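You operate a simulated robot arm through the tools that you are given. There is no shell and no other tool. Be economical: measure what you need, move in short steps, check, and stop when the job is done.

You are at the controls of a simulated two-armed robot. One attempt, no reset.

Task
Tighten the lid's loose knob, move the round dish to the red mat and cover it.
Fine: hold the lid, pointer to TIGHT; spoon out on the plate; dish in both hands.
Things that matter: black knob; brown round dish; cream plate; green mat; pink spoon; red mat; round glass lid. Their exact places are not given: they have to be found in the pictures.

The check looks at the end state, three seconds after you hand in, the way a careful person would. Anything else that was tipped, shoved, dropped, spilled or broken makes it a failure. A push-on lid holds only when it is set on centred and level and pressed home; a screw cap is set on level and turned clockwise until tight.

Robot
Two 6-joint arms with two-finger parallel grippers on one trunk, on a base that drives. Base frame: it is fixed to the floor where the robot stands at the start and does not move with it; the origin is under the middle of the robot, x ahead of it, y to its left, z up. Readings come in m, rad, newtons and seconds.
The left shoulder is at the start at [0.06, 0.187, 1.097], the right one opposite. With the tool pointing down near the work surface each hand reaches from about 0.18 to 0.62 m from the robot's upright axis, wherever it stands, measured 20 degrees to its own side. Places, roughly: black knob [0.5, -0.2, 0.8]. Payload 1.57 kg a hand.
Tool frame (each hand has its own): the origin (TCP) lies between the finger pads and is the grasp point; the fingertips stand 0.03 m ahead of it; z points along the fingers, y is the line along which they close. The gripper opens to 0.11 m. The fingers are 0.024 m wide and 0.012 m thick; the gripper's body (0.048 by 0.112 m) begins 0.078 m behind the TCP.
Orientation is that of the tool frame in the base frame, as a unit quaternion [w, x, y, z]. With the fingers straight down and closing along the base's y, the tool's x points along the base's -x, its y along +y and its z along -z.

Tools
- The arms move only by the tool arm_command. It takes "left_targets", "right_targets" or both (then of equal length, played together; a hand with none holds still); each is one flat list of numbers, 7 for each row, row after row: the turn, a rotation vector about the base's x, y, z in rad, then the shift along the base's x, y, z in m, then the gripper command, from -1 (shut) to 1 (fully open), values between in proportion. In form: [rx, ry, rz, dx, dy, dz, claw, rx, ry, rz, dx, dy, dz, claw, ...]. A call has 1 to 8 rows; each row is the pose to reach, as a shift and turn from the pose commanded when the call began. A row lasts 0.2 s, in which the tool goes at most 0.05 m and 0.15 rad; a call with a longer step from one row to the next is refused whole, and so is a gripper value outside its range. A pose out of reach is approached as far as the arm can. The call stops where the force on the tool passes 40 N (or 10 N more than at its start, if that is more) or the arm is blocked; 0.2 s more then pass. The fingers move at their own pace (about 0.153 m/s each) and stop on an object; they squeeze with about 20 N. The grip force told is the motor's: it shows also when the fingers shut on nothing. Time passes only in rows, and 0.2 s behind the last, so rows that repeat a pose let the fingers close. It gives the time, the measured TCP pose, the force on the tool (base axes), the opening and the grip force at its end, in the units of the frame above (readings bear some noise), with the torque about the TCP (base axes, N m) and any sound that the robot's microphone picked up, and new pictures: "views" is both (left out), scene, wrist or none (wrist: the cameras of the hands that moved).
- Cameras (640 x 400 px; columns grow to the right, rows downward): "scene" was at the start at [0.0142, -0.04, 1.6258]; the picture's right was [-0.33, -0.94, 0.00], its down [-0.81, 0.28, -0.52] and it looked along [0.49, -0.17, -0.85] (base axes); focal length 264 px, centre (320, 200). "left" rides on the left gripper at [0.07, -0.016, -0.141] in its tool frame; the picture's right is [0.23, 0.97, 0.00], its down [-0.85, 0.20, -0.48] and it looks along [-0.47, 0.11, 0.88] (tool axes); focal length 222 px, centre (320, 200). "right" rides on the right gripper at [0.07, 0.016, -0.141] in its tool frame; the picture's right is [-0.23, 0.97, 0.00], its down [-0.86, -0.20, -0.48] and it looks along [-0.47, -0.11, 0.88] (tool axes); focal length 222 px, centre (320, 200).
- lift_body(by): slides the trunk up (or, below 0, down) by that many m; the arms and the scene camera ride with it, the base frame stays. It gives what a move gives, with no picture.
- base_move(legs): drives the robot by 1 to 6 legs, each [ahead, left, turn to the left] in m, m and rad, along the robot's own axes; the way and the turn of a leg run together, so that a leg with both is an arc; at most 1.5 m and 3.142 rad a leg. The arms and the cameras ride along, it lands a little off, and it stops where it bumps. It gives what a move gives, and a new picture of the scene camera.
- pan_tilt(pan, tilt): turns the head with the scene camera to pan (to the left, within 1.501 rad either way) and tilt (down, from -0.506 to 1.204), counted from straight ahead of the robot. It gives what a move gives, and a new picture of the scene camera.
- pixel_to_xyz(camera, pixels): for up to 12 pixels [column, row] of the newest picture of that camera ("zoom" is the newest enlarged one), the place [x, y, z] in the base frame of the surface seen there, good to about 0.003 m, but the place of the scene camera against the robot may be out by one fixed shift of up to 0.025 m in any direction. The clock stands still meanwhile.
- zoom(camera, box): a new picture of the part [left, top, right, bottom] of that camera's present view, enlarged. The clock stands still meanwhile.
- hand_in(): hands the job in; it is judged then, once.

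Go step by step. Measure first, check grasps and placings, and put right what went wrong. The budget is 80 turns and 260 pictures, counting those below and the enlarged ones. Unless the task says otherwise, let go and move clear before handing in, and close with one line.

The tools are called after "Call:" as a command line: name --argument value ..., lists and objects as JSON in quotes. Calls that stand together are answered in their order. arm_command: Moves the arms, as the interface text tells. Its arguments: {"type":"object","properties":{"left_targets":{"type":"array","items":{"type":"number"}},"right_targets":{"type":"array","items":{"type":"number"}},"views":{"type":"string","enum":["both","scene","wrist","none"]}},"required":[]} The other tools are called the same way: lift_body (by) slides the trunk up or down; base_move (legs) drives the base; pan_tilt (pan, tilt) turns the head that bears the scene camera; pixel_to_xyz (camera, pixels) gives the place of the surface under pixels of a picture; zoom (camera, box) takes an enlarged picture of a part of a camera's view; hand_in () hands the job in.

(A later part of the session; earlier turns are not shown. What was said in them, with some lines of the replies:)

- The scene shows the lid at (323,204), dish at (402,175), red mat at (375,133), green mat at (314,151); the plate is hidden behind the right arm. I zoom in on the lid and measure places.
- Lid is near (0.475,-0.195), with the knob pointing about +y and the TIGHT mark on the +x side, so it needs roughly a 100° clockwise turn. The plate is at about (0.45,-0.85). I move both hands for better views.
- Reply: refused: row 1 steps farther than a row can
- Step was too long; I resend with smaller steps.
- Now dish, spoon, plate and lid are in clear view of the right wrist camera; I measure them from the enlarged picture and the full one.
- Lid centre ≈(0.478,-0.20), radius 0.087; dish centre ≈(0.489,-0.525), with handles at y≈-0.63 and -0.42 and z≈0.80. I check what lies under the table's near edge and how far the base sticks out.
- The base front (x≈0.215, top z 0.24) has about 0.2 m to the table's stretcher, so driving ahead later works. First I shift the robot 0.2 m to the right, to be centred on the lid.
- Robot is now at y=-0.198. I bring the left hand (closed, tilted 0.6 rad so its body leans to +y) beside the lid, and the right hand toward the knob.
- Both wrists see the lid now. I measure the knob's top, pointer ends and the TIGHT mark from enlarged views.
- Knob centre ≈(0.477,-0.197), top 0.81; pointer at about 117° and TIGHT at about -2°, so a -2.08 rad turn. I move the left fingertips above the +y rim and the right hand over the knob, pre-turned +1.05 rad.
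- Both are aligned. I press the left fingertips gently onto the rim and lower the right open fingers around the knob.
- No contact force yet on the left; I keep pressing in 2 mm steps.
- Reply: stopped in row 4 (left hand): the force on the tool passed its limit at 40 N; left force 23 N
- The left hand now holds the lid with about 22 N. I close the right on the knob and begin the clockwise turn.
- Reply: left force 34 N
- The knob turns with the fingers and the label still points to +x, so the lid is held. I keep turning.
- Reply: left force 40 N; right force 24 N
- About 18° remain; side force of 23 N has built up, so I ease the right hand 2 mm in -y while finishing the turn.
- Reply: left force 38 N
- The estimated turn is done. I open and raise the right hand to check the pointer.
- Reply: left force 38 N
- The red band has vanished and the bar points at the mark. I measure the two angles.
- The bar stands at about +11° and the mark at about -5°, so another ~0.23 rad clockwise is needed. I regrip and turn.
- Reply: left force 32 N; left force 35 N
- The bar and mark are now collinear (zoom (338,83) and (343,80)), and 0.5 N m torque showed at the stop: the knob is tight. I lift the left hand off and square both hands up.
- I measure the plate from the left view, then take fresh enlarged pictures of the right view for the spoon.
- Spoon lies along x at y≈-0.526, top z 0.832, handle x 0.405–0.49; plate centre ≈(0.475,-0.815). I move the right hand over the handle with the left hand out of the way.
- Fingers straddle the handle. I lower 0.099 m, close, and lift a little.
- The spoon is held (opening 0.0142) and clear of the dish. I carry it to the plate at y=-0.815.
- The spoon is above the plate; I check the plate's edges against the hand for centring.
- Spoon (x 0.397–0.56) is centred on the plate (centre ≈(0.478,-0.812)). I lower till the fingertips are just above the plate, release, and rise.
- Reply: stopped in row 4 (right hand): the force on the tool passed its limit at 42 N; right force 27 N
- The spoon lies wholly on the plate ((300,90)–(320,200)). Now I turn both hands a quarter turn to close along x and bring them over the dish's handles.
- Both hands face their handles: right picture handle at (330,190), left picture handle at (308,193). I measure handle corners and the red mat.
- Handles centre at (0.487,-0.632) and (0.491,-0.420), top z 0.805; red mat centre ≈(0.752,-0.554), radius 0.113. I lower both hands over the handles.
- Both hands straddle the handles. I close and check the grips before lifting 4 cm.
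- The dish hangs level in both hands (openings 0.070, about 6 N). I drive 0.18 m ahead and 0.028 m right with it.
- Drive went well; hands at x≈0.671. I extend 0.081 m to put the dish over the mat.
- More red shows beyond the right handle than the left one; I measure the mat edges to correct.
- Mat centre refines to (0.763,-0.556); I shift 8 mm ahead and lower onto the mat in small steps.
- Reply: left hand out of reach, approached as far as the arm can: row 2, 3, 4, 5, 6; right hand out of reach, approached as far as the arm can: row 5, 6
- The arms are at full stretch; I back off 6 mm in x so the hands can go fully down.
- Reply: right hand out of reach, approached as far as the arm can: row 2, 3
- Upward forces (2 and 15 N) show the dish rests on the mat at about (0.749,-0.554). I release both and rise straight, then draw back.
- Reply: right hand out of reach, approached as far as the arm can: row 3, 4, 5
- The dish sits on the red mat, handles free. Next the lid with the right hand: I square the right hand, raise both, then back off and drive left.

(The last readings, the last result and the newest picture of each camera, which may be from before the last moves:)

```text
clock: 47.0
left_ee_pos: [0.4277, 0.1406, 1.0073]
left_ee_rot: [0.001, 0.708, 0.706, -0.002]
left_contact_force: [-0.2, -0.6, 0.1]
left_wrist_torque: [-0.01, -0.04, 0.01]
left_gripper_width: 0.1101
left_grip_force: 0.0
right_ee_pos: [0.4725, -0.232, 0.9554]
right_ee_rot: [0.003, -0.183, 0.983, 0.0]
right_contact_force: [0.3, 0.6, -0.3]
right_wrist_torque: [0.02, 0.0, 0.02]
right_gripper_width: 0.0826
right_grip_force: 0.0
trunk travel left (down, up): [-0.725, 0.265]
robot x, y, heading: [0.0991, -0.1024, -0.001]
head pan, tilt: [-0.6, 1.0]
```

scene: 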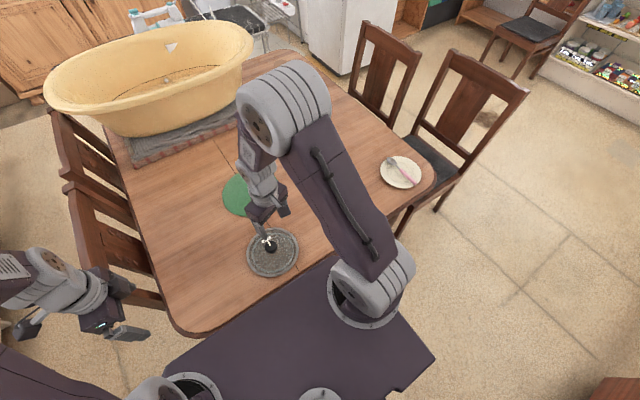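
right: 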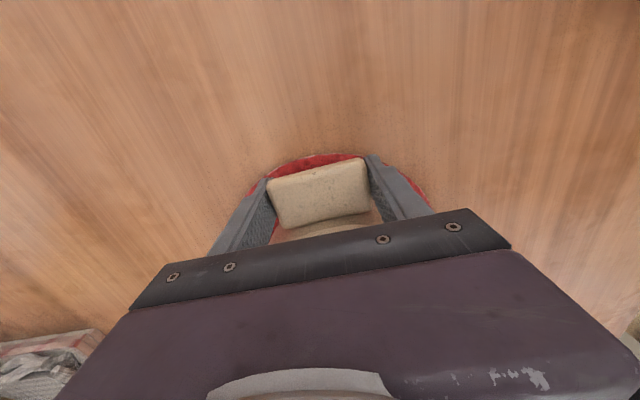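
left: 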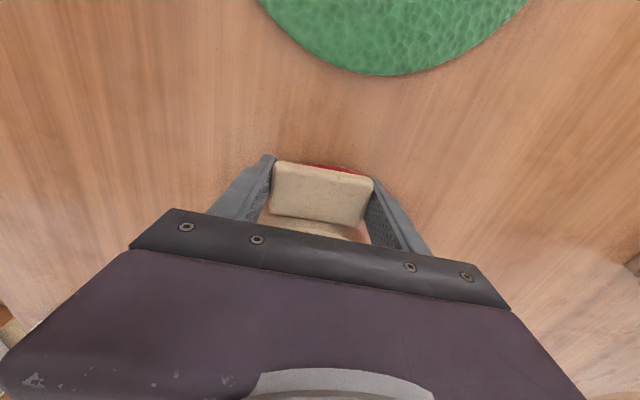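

The right hand is nearly above the knob. I square it, centre it and look.

Call:
arm_command --right_targets '[0, 0, -0.13, 0, 0.01, 0, 0.1, 0, 0, -0.26, 0, 0.02, 0, 0.1, 0, 0, -0.37, 0.003, 0.033, -0.01, 0.1]' --views "wrist"

Call:
zoom --camera "right" --box '[240, 70, 400, 220]'

Call:
pixel_to_xyz --camera "zoom" --pixels '[[320, 200], [250, 200], [390, 200], [320, 130], [320, 260], [300, 230]]'

```text
clock: 47.8
left_ee_pos: [0.4269, 0.1415, 1.0072]
left_ee_rot: [0.001, 0.708, 0.707, -0.003]
left_contact_force: [0.3, 0.2, -1.3]
left_wrist_torque: [-0.03, 0.02, -0.01]
left_gripper_width: 0.1101
left_grip_force: 0.0
right_ee_pos: [0.4754, -0.1987, 0.9461]
right_ee_rot: [0.003, 0.003, 1.0, -0.001]
right_contact_force: [-0.3, -0.4, -0.1]
right_wrist_torque: [-0.03, -0.03, -0.01]
right_gripper_width: 0.0608
right_grip_force: 0.0
trunk travel left (down, up): [-0.725, 0.265]
robot x, y, heading: [0.0977, -0.0984, 0.0]
head pan, tilt: [-0.6, 1.0]
```

right: 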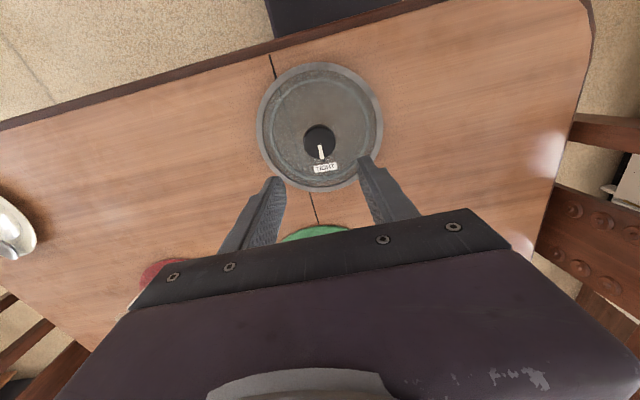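

```text
2.67 times, centred on (320, 145) of right
```

zoom: 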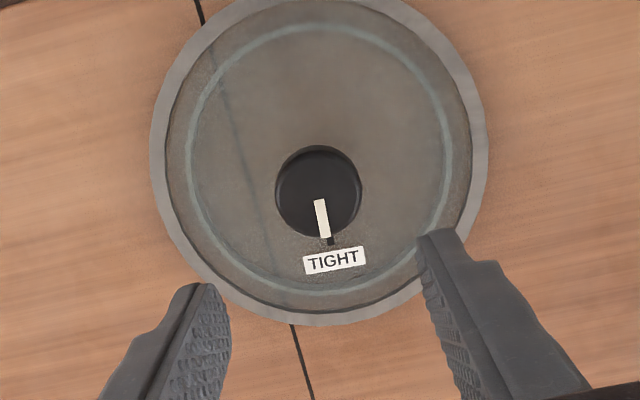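

```text
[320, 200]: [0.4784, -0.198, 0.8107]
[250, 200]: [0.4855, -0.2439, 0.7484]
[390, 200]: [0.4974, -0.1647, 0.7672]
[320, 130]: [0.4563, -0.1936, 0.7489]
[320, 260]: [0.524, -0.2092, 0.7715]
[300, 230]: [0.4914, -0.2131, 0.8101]
```

Pointer and TIGHT mark are aligned. I lower onto the knob, grip it and lift the lid 4 cm.

Call:
arm_command --right_targets '[0, 0, 0, 0.002, 0, -0.045, 0.1, 0, 0, 0, 0.002, 0, -0.09, 0.1, 0, 0, 0, 0.002, 0, -0.125, 0.1, 0, 0, 0, 0.002, 0, -0.14, 0.1, 0, 0, 0, 0.002, 0, -0.14, -1, 0, 0, 0, 0.002, 0, -0.14, -1, 0, 0, 0, 0.002, 0, -0.12, -1, 0, 0, 0, 0.002, 0, -0.09, -1]' --views "wrist"

Call:
zoom --camera "left" --box '[0, 0, 640, 400]'

```text
clock: 49.6
left_ee_pos: [0.4253, 0.1416, 1.0081]
left_ee_rot: [0.002, 0.708, 0.706, -0.003]
left_contact_force: [-0.5, -0.5, -0.3]
left_wrist_torque: [0.05, -0.04, 0.02]
left_gripper_width: 0.1099
left_grip_force: 0.0
right_ee_pos: [0.4763, -0.1985, 0.8569]
right_ee_rot: [0.002, 0.001, 1.0, -0.001]
right_contact_force: [0.3, -0.2, -2.8]
right_wrist_torque: [0.0, -0.02, 0.0]
right_gripper_width: 0.0413
right_grip_force: 20.1
trunk travel left (down, up): [-0.725, 0.265]
robot x, y, heading: [0.0997, -0.095, -0.001]
head pan, tilt: [-0.6, 1.0]
```

right: 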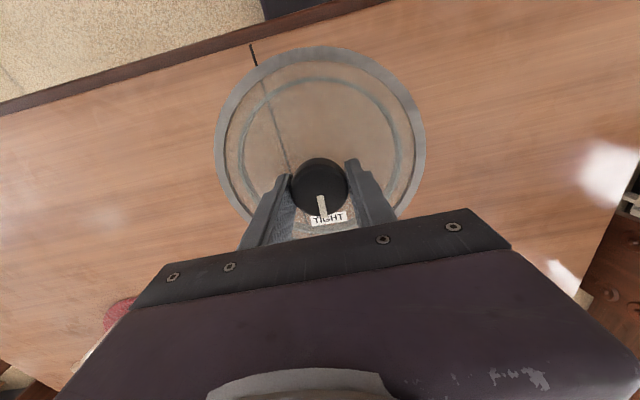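

```text
1.00 times, centred on (320, 200) of left (not enlarged: the box is as wide or as high as the picture)
```

zoom: 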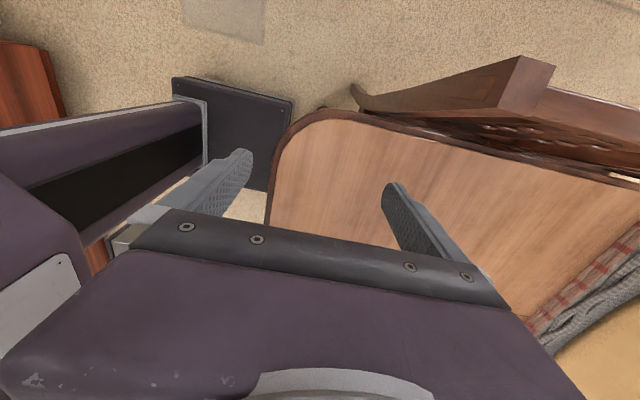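

Lid is held level (2.8 N, opening 0.041). I raise it to z≈0.95 and drive back toward the dish.

Call:
arm_command --right_targets '[0, 0, 0, 0, 0, 0.03, -1, 0, 0, 0, 0, 0, 0.06, -1, 0, 0, 0, 0, 0, 0.093, -1]' --views "none"

Call:
base_move --legs '[[0, -0.35, 0], [0.08, 0, 0]]'

Call:
zoom --camera "right" --box '[0, 0, 640, 400]'

Call:
zoom --camera "left" --box '[0, 0, 640, 400]'

```text
clock: 50.4
left_ee_pos: [0.4271, 0.1418, 1.0066]
left_ee_rot: [0.001, 0.708, 0.706, -0.003]
left_contact_force: [-1.7, -0.3, 0.7]
left_wrist_torque: [-0.01, 0.02, 0.01]
left_gripper_width: 0.1098
left_grip_force: 0.0
right_ee_pos: [0.4766, -0.1993, 0.951]
right_ee_rot: [0.003, 0.001, 1.0, -0.001]
right_contact_force: [0.1, -0.6, -2.7]
right_wrist_torque: [0.0, -0.01, 0.01]
right_gripper_width: 0.0415
right_grip_force: 19.9
trunk travel left (down, up): [-0.725, 0.265]
robot x, y, heading: [0.1017, -0.1009, -0.006]
head pan, tilt: [-0.6, 1.0]
```

```text
clock: 53.3
left_ee_pos: [0.5048, -0.2126, 1.0069]
left_ee_rot: [0.001, 0.707, 0.707, -0.002]
left_contact_force: [0.0, -0.3, -0.4]
left_wrist_torque: [0.04, 0.0, -0.04]
left_gripper_width: 0.11
left_grip_force: 0.0
right_ee_pos: [0.5576, -0.5513, 0.9492]
right_ee_rot: [0.004, 0.0, 1.0, -0.001]
right_contact_force: [0.0, -0.3, -3.7]
right_wrist_torque: [0.04, -0.01, 0.05]
right_gripper_width: 0.0415
right_grip_force: 19.5
trunk travel left (down, up): [-0.725, 0.265]
robot x, y, heading: [0.1826, -0.4502, 0.002]
head pan, tilt: [-0.6, 1.0]
```

scene: 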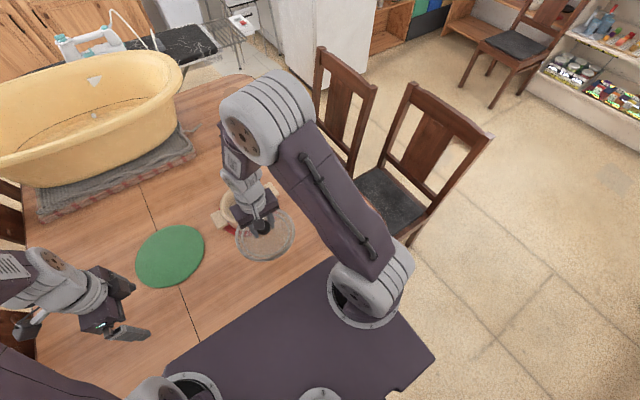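

```text
1.00 times, centred on (320, 200) of right (not enlarged: the box is as wide or as high as the picture)
```

zoom: 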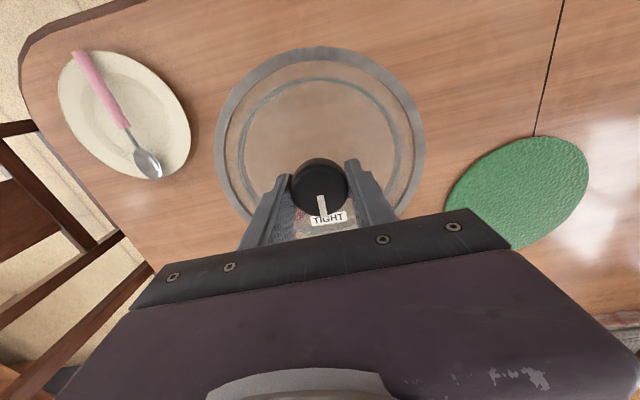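

```text
1.00 times, centred on (320, 200) of left (not enlarged: the box is as wide or as high as the picture)
```

zoom: 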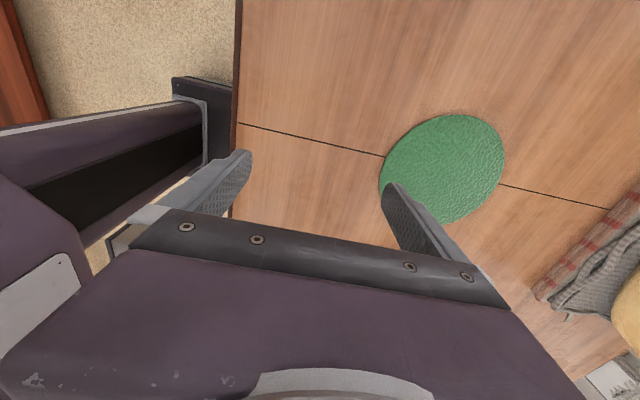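

Lid is near the dish. In one enlarged scene view I can measure both lid rim and dish rim, so the fixed camera shift drops out.

Call:
pan_tilt --pan -0.2 --tilt 0.9

Call:
zoom --camera "scene" --box '[250, 130, 430, 250]'

```text
clock: 54.2
left_ee_pos: [0.5077, -0.2117, 1.0074]
left_ee_rot: [0.001, 0.707, 0.707, -0.002]
left_contact_force: [-1.1, 0.2, 0.9]
left_wrist_torque: [-0.01, -0.04, -0.01]
left_gripper_width: 0.1102
left_grip_force: 0.0
right_ee_pos: [0.5574, -0.5501, 0.9493]
right_ee_rot: [0.003, 0.0, 1.0, -0.001]
right_contact_force: [0.3, -0.2, -3.1]
right_wrist_torque: [0.0, -0.02, -0.04]
right_gripper_width: 0.0412
right_grip_force: 19.4
trunk travel left (down, up): [-0.725, 0.265]
robot x, y, heading: [0.1825, -0.4534, 0.0]
head pan, tilt: [-0.201, 0.901]
```

scene: 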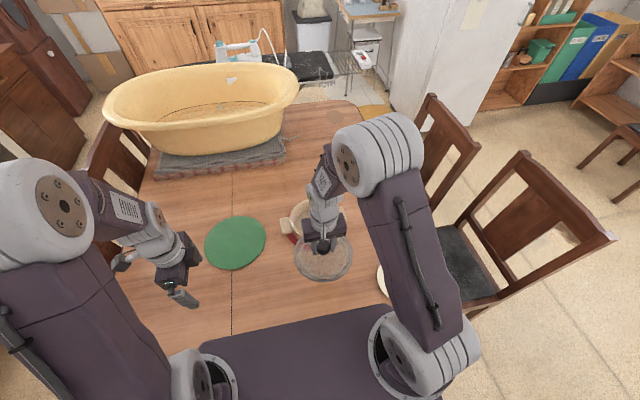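

```text
3.33 times, centred on (340, 190) of scene
```

zoom: 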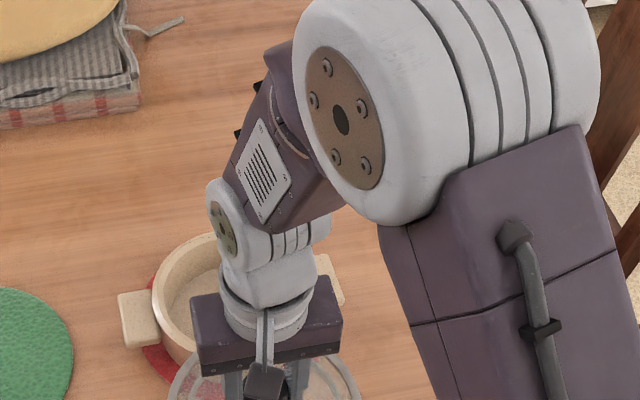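

The arm hides most of the dish; I swing the lid hand back and right a little to uncover it.

Call:
arm_command --right_targets '[0, 0, 0, -0.025, -0.0375, 0, -1, 0, 0, 0, -0.05, -0.075, 0, -1, 0, 0, 0, -0.075, -0.1125, 0, -1, 0, 0, 0, -0.1, -0.15, 0, -1]' --views "scene"

Call:
zoom --camera "scene" --box '[250, 170, 430, 290]'

```text
clock: 55.2
left_ee_pos: [0.5051, -0.2124, 1.0081]
left_ee_rot: [0.001, 0.707, 0.707, -0.002]
left_contact_force: [-0.4, -0.3, 1.0]
left_wrist_torque: [0.01, -0.03, 0.0]
left_gripper_width: 0.11
left_grip_force: 0.1
right_ee_pos: [0.4573, -0.7028, 0.9497]
right_ee_rot: [0.004, -0.001, 1.0, 0.0]
right_contact_force: [-0.6, -0.7, -2.4]
right_wrist_torque: [0.04, -0.01, 0.01]
right_gripper_width: 0.0415
right_grip_force: 20.3
trunk travel left (down, up): [-0.725, 0.265]
robot x, y, heading: [0.1861, -0.4463, -0.0]
head pan, tilt: [-0.201, 0.901]
```

scene: 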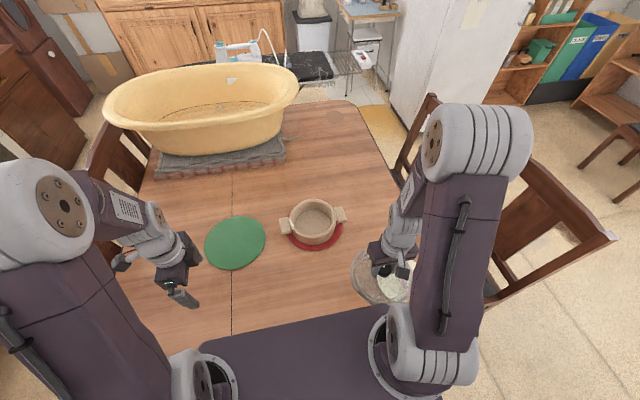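

```text
3.33 times, centred on (340, 230) of scene
```

zoom: 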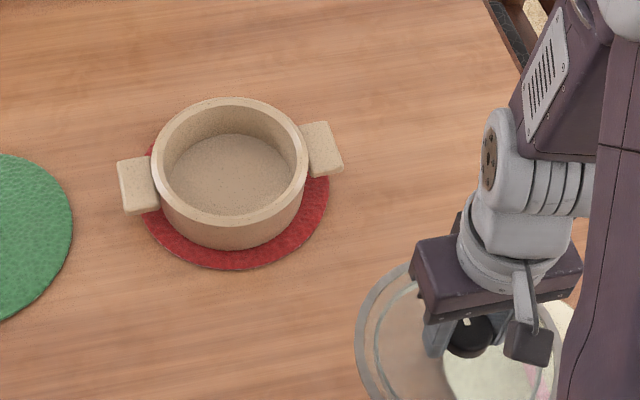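

The dish is fully visible now. I measure its rim, handles and the lid's rim for calibration.

Call:
pixel_to_xyz --camera "zoom" --pixels '[[156, 180], [303, 165], [228, 102], [238, 220], [175, 130], [290, 205], [180, 208], [285, 125], [360, 345], [372, 298], [396, 273], [366, 380]]'

Call:
pixel_to_xyz --camera "zoom" --pixels '[[120, 162], [125, 213], [153, 205], [327, 124], [341, 168], [304, 125], [150, 220], [240, 268], [326, 200], [465, 345], [466, 322], [205, 262]]'

```text
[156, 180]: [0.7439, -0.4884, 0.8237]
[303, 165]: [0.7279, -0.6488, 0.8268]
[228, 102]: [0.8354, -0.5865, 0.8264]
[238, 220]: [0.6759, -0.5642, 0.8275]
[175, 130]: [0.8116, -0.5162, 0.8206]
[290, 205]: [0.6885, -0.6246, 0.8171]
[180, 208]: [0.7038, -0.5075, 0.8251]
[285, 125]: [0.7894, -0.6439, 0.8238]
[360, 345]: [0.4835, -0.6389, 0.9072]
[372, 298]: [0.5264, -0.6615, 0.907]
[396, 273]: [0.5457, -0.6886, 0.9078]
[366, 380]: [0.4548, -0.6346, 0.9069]
```

```text
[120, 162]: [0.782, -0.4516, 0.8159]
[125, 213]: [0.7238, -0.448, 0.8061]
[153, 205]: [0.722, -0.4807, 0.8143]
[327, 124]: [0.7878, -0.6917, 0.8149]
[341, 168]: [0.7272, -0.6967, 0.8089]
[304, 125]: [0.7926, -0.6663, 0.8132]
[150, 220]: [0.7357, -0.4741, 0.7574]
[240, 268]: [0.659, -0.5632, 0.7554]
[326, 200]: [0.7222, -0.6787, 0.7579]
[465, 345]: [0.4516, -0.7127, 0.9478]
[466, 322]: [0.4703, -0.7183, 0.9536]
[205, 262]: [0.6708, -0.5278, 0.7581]
```

Calibrating with the lid (known at the hand), the dish centre comes to ≈(0.7465,-0.5555), in agreement with the release poses. I carry the lid above it at z≈0.93.

Call:
arm_command --right_targets '[0, 0, 0, 0.041, 0.021, 0, -1, 0, 0, 0, 0.082, 0.042, 0, -1, 0, 0, 0, 0.123, 0.063, 0, -1, 0, 0, 0, 0.165, 0.085, 0, -1, 0, 0, 0, 0.206, 0.106, 0, -1, 0, 0, 0, 0.247, 0.127, 0, -1, 0, 0, 0, 0.289, 0.148, -0.01, -1, 0, 0, 0, 0.289, 0.148, -0.025, -1]'

Call:
zoom --camera "right" --box '[200, 30, 440, 240]'

Call:
zoom --camera "scene" --box '[250, 150, 400, 260]'

```text
clock: 57.0
left_ee_pos: [0.5056, -0.2116, 1.0085]
left_ee_rot: [0.001, 0.706, 0.708, -0.002]
left_contact_force: [0.5, -0.3, 0.3]
left_wrist_torque: [0.02, -0.01, 0.02]
left_gripper_width: 0.1097
left_grip_force: 0.1
right_ee_pos: [0.7462, -0.5518, 0.9232]
right_ee_rot: [0.001, 0.0, 1.0, -0.001]
right_contact_force: [0.0, 0.4, -2.1]
right_wrist_torque: [-0.01, 0.02, 0.0]
right_gripper_width: 0.0413
right_grip_force: 19.4
trunk travel left (down, up): [-0.725, 0.265]
robot x, y, heading: [0.1797, -0.4519, -0.002]
head pan, tilt: [-0.201, 0.901]
```

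scene: 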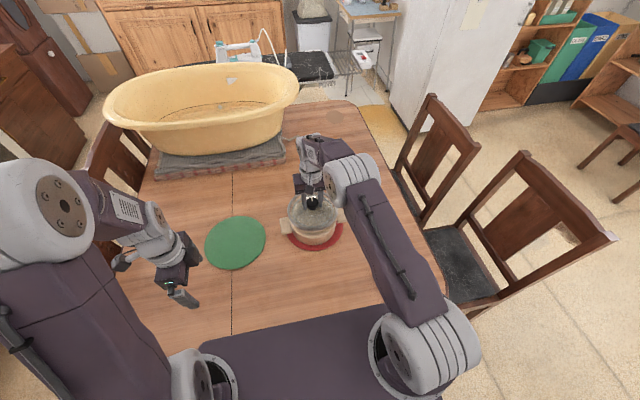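
right: 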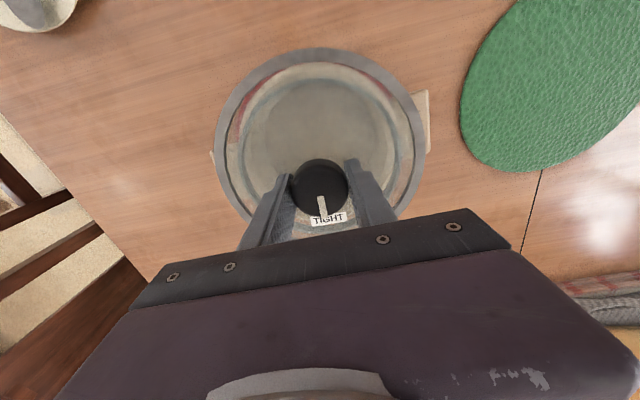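

```text
1.90 times, centred on (320, 135) of right
```

zoom: 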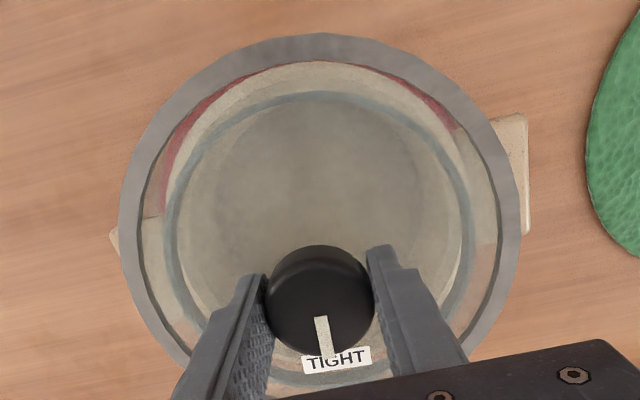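

```text
3.64 times, centred on (325, 205) of scene
```

zoom: 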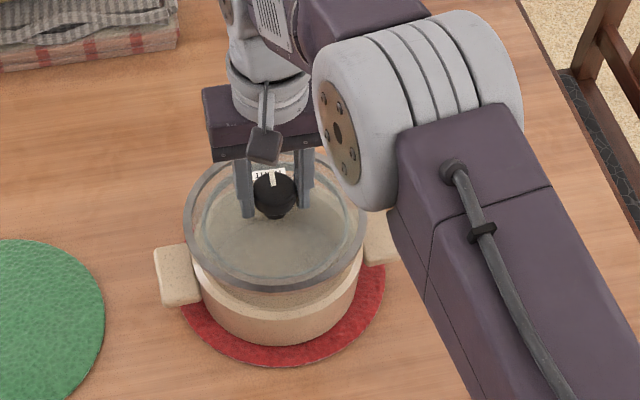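

I check the handle corners that show beyond the lid in the right wrist picture ((428,92), (430,150), (211,153)).

Call:
pixel_to_xyz --camera "right" --pixels '[[427, 92], [428, 120], [429, 149], [211, 153], [212, 158], [424, 95]]'

Call:
pixel_to_xyz --camera "zoom" --pixels '[[158, 250], [167, 303], [196, 298], [186, 245], [192, 270], [398, 258], [215, 315], [280, 337], [275, 283], [190, 240], [362, 240], [340, 320]]'

```text
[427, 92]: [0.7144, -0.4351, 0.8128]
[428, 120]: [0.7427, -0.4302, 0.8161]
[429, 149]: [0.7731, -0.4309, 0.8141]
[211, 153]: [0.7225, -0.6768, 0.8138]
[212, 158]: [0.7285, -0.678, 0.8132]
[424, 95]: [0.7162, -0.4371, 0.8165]
```

```text
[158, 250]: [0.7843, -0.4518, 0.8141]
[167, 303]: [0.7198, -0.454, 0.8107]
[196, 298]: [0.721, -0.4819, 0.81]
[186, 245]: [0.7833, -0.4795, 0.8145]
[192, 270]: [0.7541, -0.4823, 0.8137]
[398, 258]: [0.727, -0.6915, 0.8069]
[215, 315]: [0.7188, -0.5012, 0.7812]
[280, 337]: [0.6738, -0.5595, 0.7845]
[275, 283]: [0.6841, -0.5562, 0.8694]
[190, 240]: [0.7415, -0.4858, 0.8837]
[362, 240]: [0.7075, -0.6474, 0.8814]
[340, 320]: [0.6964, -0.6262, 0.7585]
```

Handles put the dish centre at (0.748,-0.554); the lid is within 2 mm of that. I lower slowly to contact.

Call:
arm_command --right_targets '[0, 0, 0, 0.001, -0.001, -0.01, -1, 0, 0, 0, 0.001, -0.001, -0.02, -1, 0, 0, 0, 0.001, -0.001, -0.028, -1, 0, 0, 0, 0.001, -0.001, -0.033, -1, 0, 0, 0, 0.001, -0.001, -0.033, -1]'

Call:
zoom --camera "right" --box '[200, 30, 440, 240]'

Call:
zoom --camera "scene" --box '[270, 180, 370, 260]'

```text
clock: 58.2
left_ee_pos: [0.5059, -0.2108, 1.008]
left_ee_rot: [0.0, 0.707, 0.707, -0.002]
left_contact_force: [-0.9, 0.0, 0.7]
left_wrist_torque: [-0.01, 0.0, 0.01]
left_gripper_width: 0.11
left_grip_force: 0.0
right_ee_pos: [0.7474, -0.5538, 0.8901]
right_ee_rot: [0.002, 0.0, 1.0, 0.0]
right_contact_force: [0.6, 0.8, -2.1]
right_wrist_torque: [0.04, -0.02, -0.01]
right_gripper_width: 0.0413
right_grip_force: 20.1
trunk travel left (down, up): [-0.725, 0.265]
robot x, y, heading: [0.1812, -0.4529, -0.003]
head pan, tilt: [-0.201, 0.901]
```

scene: 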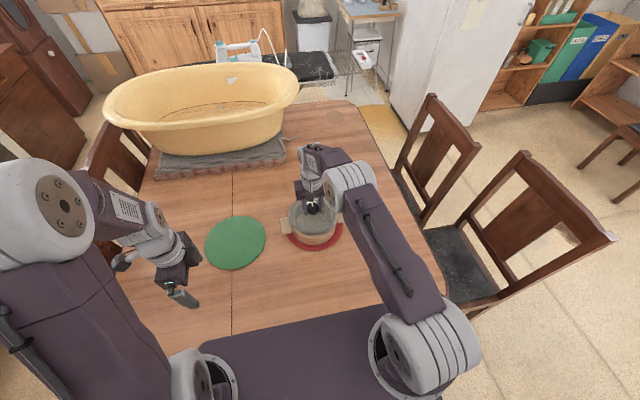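
right: 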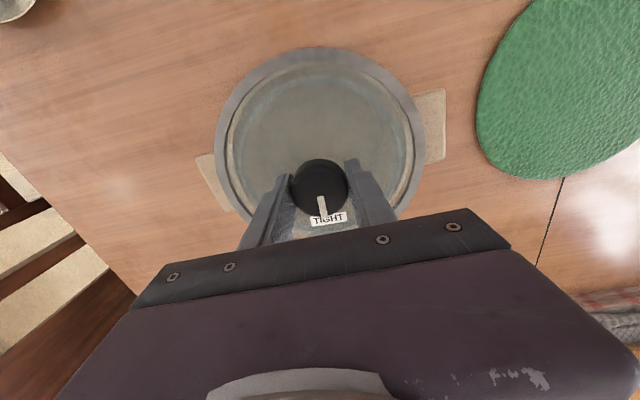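

```text
1.90 times, centred on (320, 135) of right
```

zoom: 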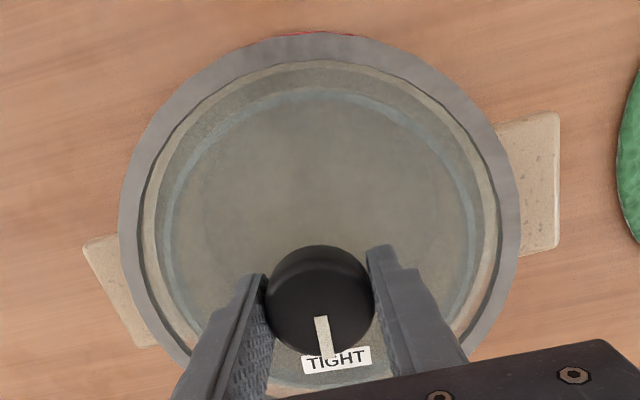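

```text
5.00 times, centred on (320, 220) of scene
```

zoom: 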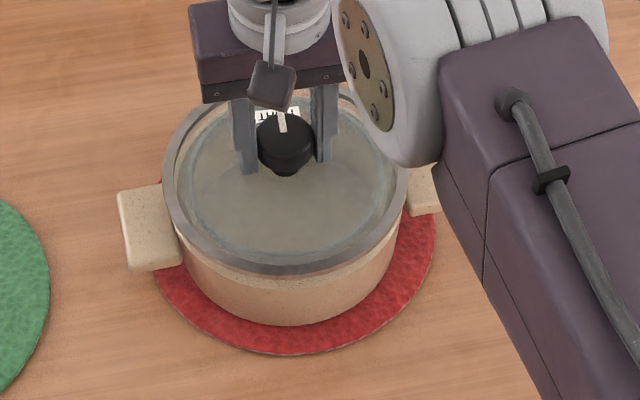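

Lid looks concentric with the dish. I lower in 2 mm steps until it seats.

Call:
arm_command --right_targets '[0, 0, 0, 0, 0, -0.002, -1, 0, 0, 0, 0, 0, -0.004, -1, 0, 0, 0, 0, 0, -0.006, -1, 0, 0, 0, 0, 0, -0.008, -1, 0, 0, 0, 0, 0, -0.01, -1, 0, 0, 0, 0, 0, -0.01, -1]' --views "wrist"

Call:
zoom --camera "scene" --box '[270, 180, 370, 260]'

```text
clock: 59.6
left_ee_pos: [0.5063, -0.2118, 1.006]
left_ee_rot: [0.001, 0.707, 0.707, -0.002]
left_contact_force: [-0.6, -0.6, 0.3]
left_wrist_torque: [0.0, 0.01, 0.01]
left_gripper_width: 0.1101
left_grip_force: 0.1
right_ee_pos: [0.7483, -0.5546, 0.8814]
right_ee_rot: [0.003, 0.0, 1.0, 0.0]
right_contact_force: [-0.1, 0.3, -2.8]
right_wrist_torque: [-0.01, 0.05, 0.04]
right_gripper_width: 0.0412
right_grip_force: 20.1
trunk travel left (down, up): [-0.725, 0.265]
robot x, y, heading: [0.1828, -0.4533, 0.001]
head pan, tilt: [-0.201, 0.901]
```

right: 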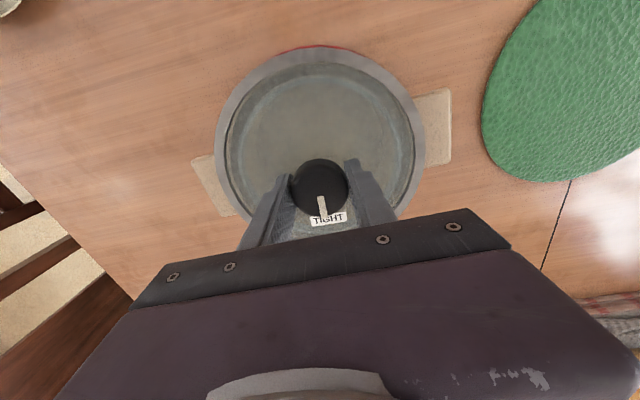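

```text
5.00 times, centred on (320, 220) of scene
```

zoom: 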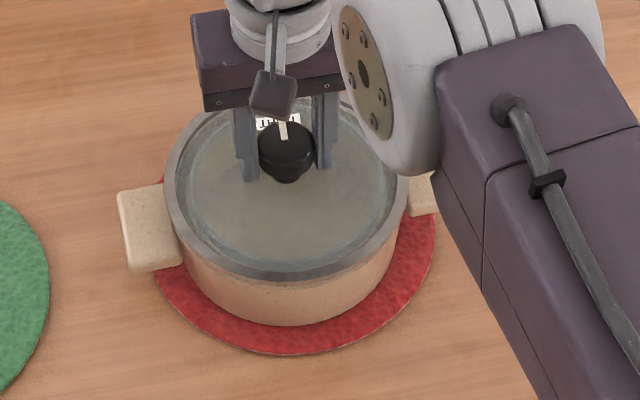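

Still unloaded; I go on down in small steps.

Call:
arm_command --right_targets '[0, 0, 0, 0, 0, -0.0015, -1, 0, 0, 0, 0, 0, -0.003, -1, 0, 0, 0, 0, 0, -0.0045, -1, 0, 0, 0, 0, 0, -0.006, -1, 0, 0, 0, 0, 0, -0.006, -1]' --views "none"

```text
clock: 60.8
left_ee_pos: [0.5064, -0.2112, 1.0058]
left_ee_rot: [0.001, 0.707, 0.707, -0.003]
left_contact_force: [0.8, 0.0, -0.3]
left_wrist_torque: [-0.02, -0.01, -0.01]
left_gripper_width: 0.1098
left_grip_force: 0.1
right_ee_pos: [0.7479, -0.5538, 0.875]
right_ee_rot: [0.002, 0.0, 1.0, -0.001]
right_contact_force: [-0.2, -0.2, -3.0]
right_wrist_torque: [0.01, -0.02, 0.0]
right_gripper_width: 0.0413
right_grip_force: 20.6
trunk travel left (down, up): [-0.725, 0.265]
robot x, y, heading: [0.1813, -0.4484, -0.0]
head pan, tilt: [-0.201, 0.901]
```

Hand at 0.875 and still no load, so a lower lip is entering the dish. I continue.

Call:
arm_command --right_targets '[0, 0, 0, 0, 0, -0.0015, -1, 0, 0, 0, 0, 0, -0.003, -1, 0, 0, 0, 0, 0, -0.0045, -1, 0, 0, 0, 0, 0, -0.006, -1, 0, 0, 0, 0, 0, -0.0075, -1, 0, 0, 0, 0, 0, -0.0075, -1]' --views "wrist"

Call:
zoom --camera "scene" --box '[270, 180, 370, 260]'

```text
clock: 62.2
left_ee_pos: [0.5051, -0.2115, 1.0066]
left_ee_rot: [0.002, 0.707, 0.707, -0.003]
left_contact_force: [0.1, -1.0, 0.0]
left_wrist_torque: [0.02, 0.01, 0.02]
left_gripper_width: 0.1099
left_grip_force: 0.0
right_ee_pos: [0.7467, -0.5533, 0.869]
right_ee_rot: [0.006, -0.001, 1.0, -0.001]
right_contact_force: [5.4, -3.0, 21.5]
right_wrist_torque: [0.08, -0.05, 0.05]
right_gripper_width: 0.0411
right_grip_force: 20.0
trunk travel left (down, up): [-0.725, 0.265]
robot x, y, heading: [0.1762, -0.449, 0.001]
head pan, tilt: [-0.201, 0.901]
```

right: 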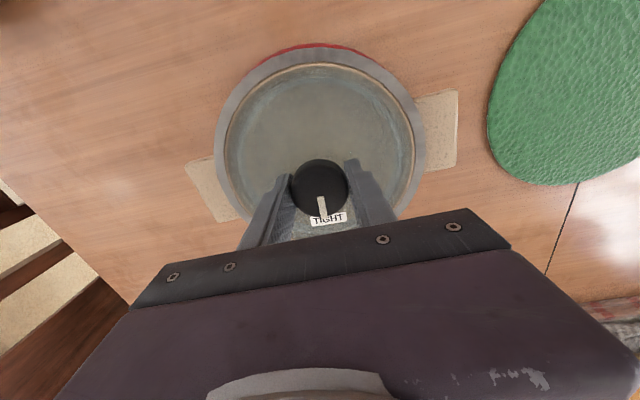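

```text
5.00 times, centred on (320, 220) of scene
```

zoom: 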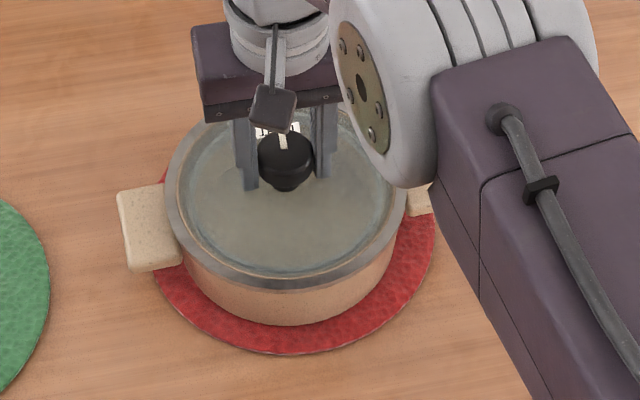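

21.5 N upward: the lid is seated and looks level. I press a touch more, then open and rise.

Call:
arm_command --right_targets '[0, 0, 0, 0, 0, -0.001, -1, 0, 0, 0, 0, 0, -0.002, -1, 0, 0, 0, 0, 0, -0.002, -1]' --views "none"

Call:
arm_command --right_targets '[0, 0, 0, 0, 0, 0.002, -1, 0, 0, 0, 0, 0, 0.002, 0.1, 0, 0, 0, 0, 0, 0.002, 0.2, 0, 0, 0, 0, 0, 0.03, 0.2, 0, 0, 0, -0.005, 0, 0.06, 0.2, 0, 0, 0, -0.02, 0, 0.08, 0.2, 0, 0, 0, -0.05, 0, 0.1, 0.2, 0, 0, 0, -0.07, 0, 0.11, 0.2]'

Call:
zoom --camera "right" --box '[230, 60, 430, 230]'

Call:
zoom --camera "scene" --box '[270, 180, 370, 260]'

```text
clock: 63.0
left_ee_pos: [0.5046, -0.2108, 1.0067]
left_ee_rot: [0.001, 0.707, 0.708, -0.001]
left_contact_force: [-0.1, -0.9, -0.3]
left_wrist_torque: [0.02, 0.01, 0.01]
left_gripper_width: 0.1101
left_grip_force: 0.0
right_ee_pos: [0.7474, -0.5528, 0.8692]
right_ee_rot: [0.008, 0.0, 1.0, -0.001]
right_contact_force: [-5.5, -1.5, 17.1]
right_wrist_torque: [0.16, 0.59, 0.01]
right_gripper_width: 0.0415
right_grip_force: 20.5
trunk travel left (down, up): [-0.725, 0.265]
robot x, y, heading: [0.1801, -0.4547, 0.003]
head pan, tilt: [-0.201, 0.901]
stopped in row 3 (right hand): the force on the tool passed its limit at 40 N (the readings are from after the stop); the commanded pose is now the measured one
```

```text
clock: 64.8
left_ee_pos: [0.5052, -0.2109, 1.0078]
left_ee_rot: [0.001, 0.707, 0.707, -0.002]
left_contact_force: [-0.1, -0.2, 0.0]
left_wrist_torque: [-0.01, -0.02, -0.01]
left_gripper_width: 0.1099
left_grip_force: 0.1
right_ee_pos: [0.6792, -0.555, 0.9777]
right_ee_rot: [0.006, 0.0, 1.0, -0.001]
right_contact_force: [-0.2, -0.5, -0.1]
right_wrist_torque: [0.0, 0.01, 0.01]
right_gripper_width: 0.0662
right_grip_force: 0.0
trunk travel left (down, up): [-0.725, 0.265]
robot x, y, heading: [0.1816, -0.4512, 0.003]
head pan, tilt: [-0.201, 0.901]
```

scene: 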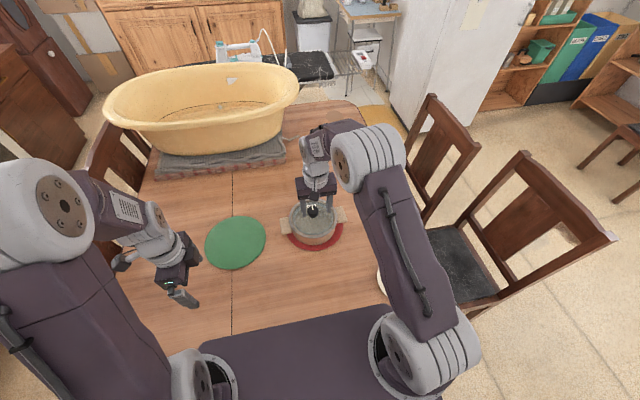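
right: 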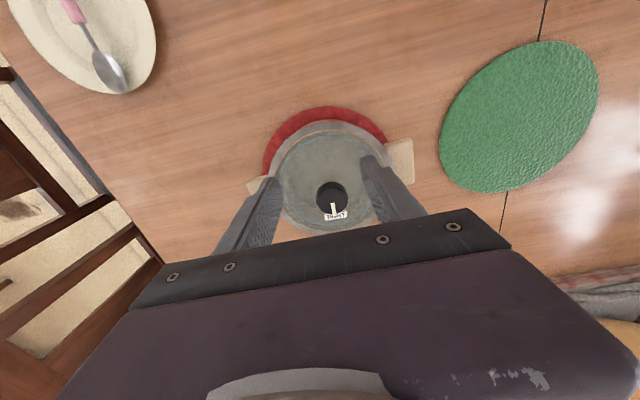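

```text
2.35 times, centred on (330, 145) of right
```

zoom: 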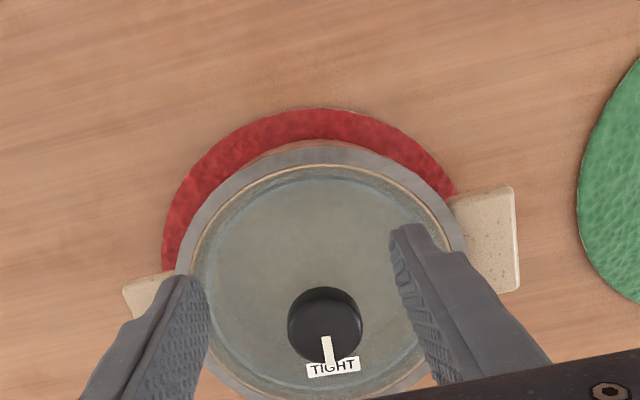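

```text
5.00 times, centred on (320, 220) of scene
```

zoom: 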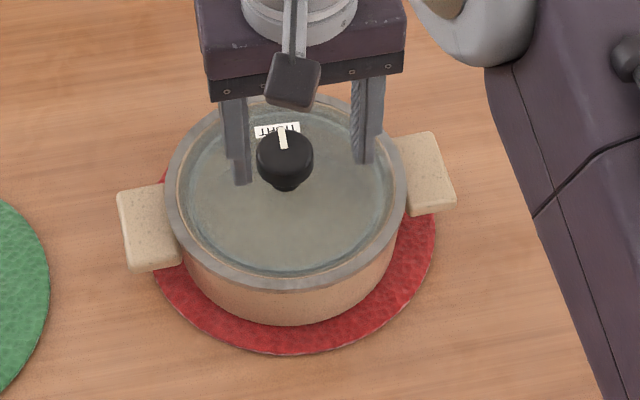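

The lid sits on the dish with handles and mat visible around it. I move clear and check level, centring and the pointer.

Call:
arm_command --right_targets '[0, 0, 0, -0.04, 0, 0.01, 0.2, 0, 0, 0, -0.08, -0.01, 0.03, 0.2, 0, 0, 0, -0.12, -0.03, 0.05, 0.2, 0, 0, 0, -0.15, -0.06, 0.07, 0.2]' --views "scene"

Call:
zoom --camera "scene" --box '[270, 180, 370, 260]'

Call:
pixel_to_xyz --camera "zoom" --pixels '[[172, 205], [402, 190], [285, 98], [290, 282], [200, 135], [360, 255], [205, 255], [370, 125], [285, 160], [283, 140], [120, 230], [452, 190]]'

```text
clock: 65.8
left_ee_pos: [0.5045, -0.2105, 1.0068]
left_ee_rot: [0.002, 0.707, 0.707, -0.001]
left_contact_force: [-1.1, 0.0, 0.1]
left_wrist_torque: [0.01, -0.01, -0.01]
left_gripper_width: 0.1099
left_grip_force: 0.1
right_ee_pos: [0.5267, -0.6142, 1.0476]
right_ee_rot: [0.006, 0.0, 1.0, 0.0]
right_contact_force: [-0.4, 0.4, -0.3]
right_wrist_torque: [-0.03, -0.05, 0.01]
right_gripper_width: 0.066
right_grip_force: 0.0
trunk travel left (down, up): [-0.725, 0.265]
robot x, y, heading: [0.1796, -0.4525, -0.001]
head pan, tilt: [-0.201, 0.901]
```

scene: 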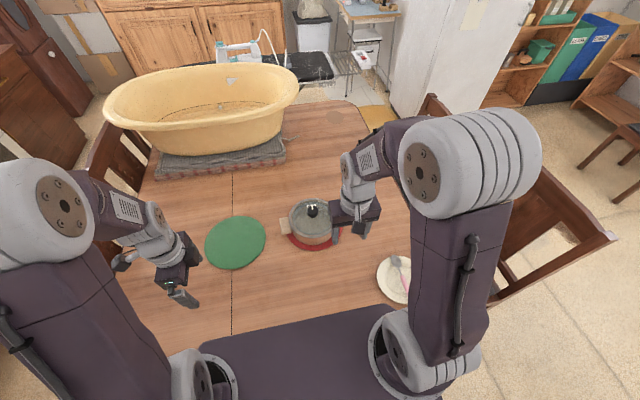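

```text
5.00 times, centred on (320, 220) of scene
```

zoom: 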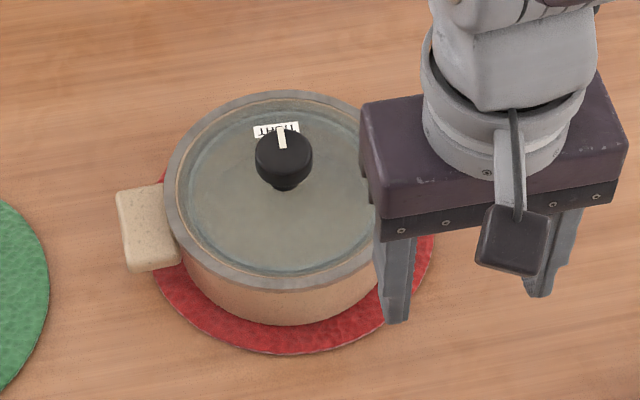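

```text
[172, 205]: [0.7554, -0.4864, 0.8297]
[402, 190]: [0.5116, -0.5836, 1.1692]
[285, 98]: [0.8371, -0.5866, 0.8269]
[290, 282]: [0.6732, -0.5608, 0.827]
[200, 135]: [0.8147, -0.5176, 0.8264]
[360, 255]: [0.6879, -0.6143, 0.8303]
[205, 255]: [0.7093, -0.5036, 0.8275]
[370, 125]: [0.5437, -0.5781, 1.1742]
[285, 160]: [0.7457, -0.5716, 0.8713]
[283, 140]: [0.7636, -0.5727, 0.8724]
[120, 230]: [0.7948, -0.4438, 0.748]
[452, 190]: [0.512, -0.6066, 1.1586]
```

Lid rim z is 0.826–0.830 all round and its centre matches the dish. One last close look at the pointer and the plate.

Call:
zoom --camera "scene" --box '[300, 195, 330, 220]'

Call:
zoom --camera "scene" --box '[360, 240, 430, 310]'

Call:
zoom --camera "right" --box '[0, 0, 640, 400]'

```text
16.00 times, centred on (315, 208) of scene
```

zoom: 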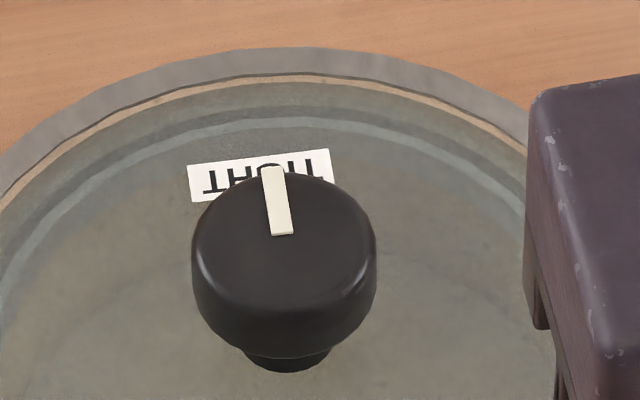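

```text
5.71 times, centred on (395, 275) of scene
```

zoom: 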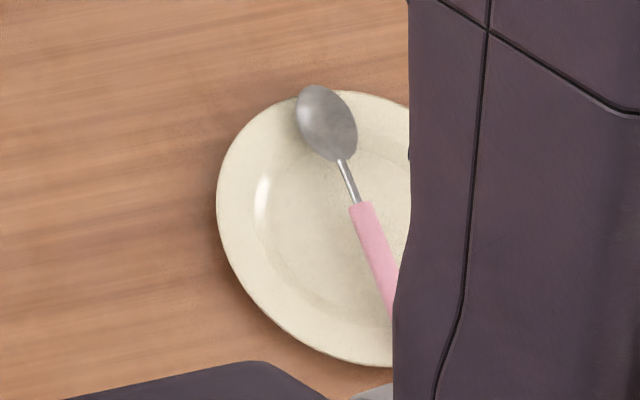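

```text
1.00 times, centred on (320, 200) of right (not enlarged: the box is as wide or as high as the picture)
```

zoom: 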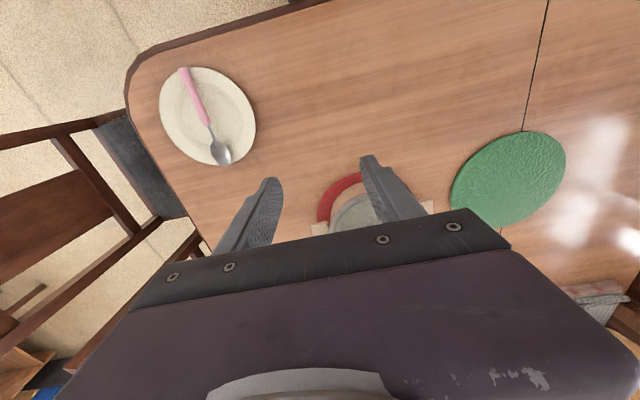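

The pointer aims at TIGHT (scene zoom, bar (283,233)→(272,168), no red band). The lid is level and centred on the dish on the red mat, the spoon lies on the plate, and both hands are clear, so I hand in.

Call:
hand_in

```text
The job is handed in.
```

The knob is tightened to TIGHT, the spoon is on the plate, and the dish is on the red mat with the lid pressed on; the job is handed in, but no verdict came back.
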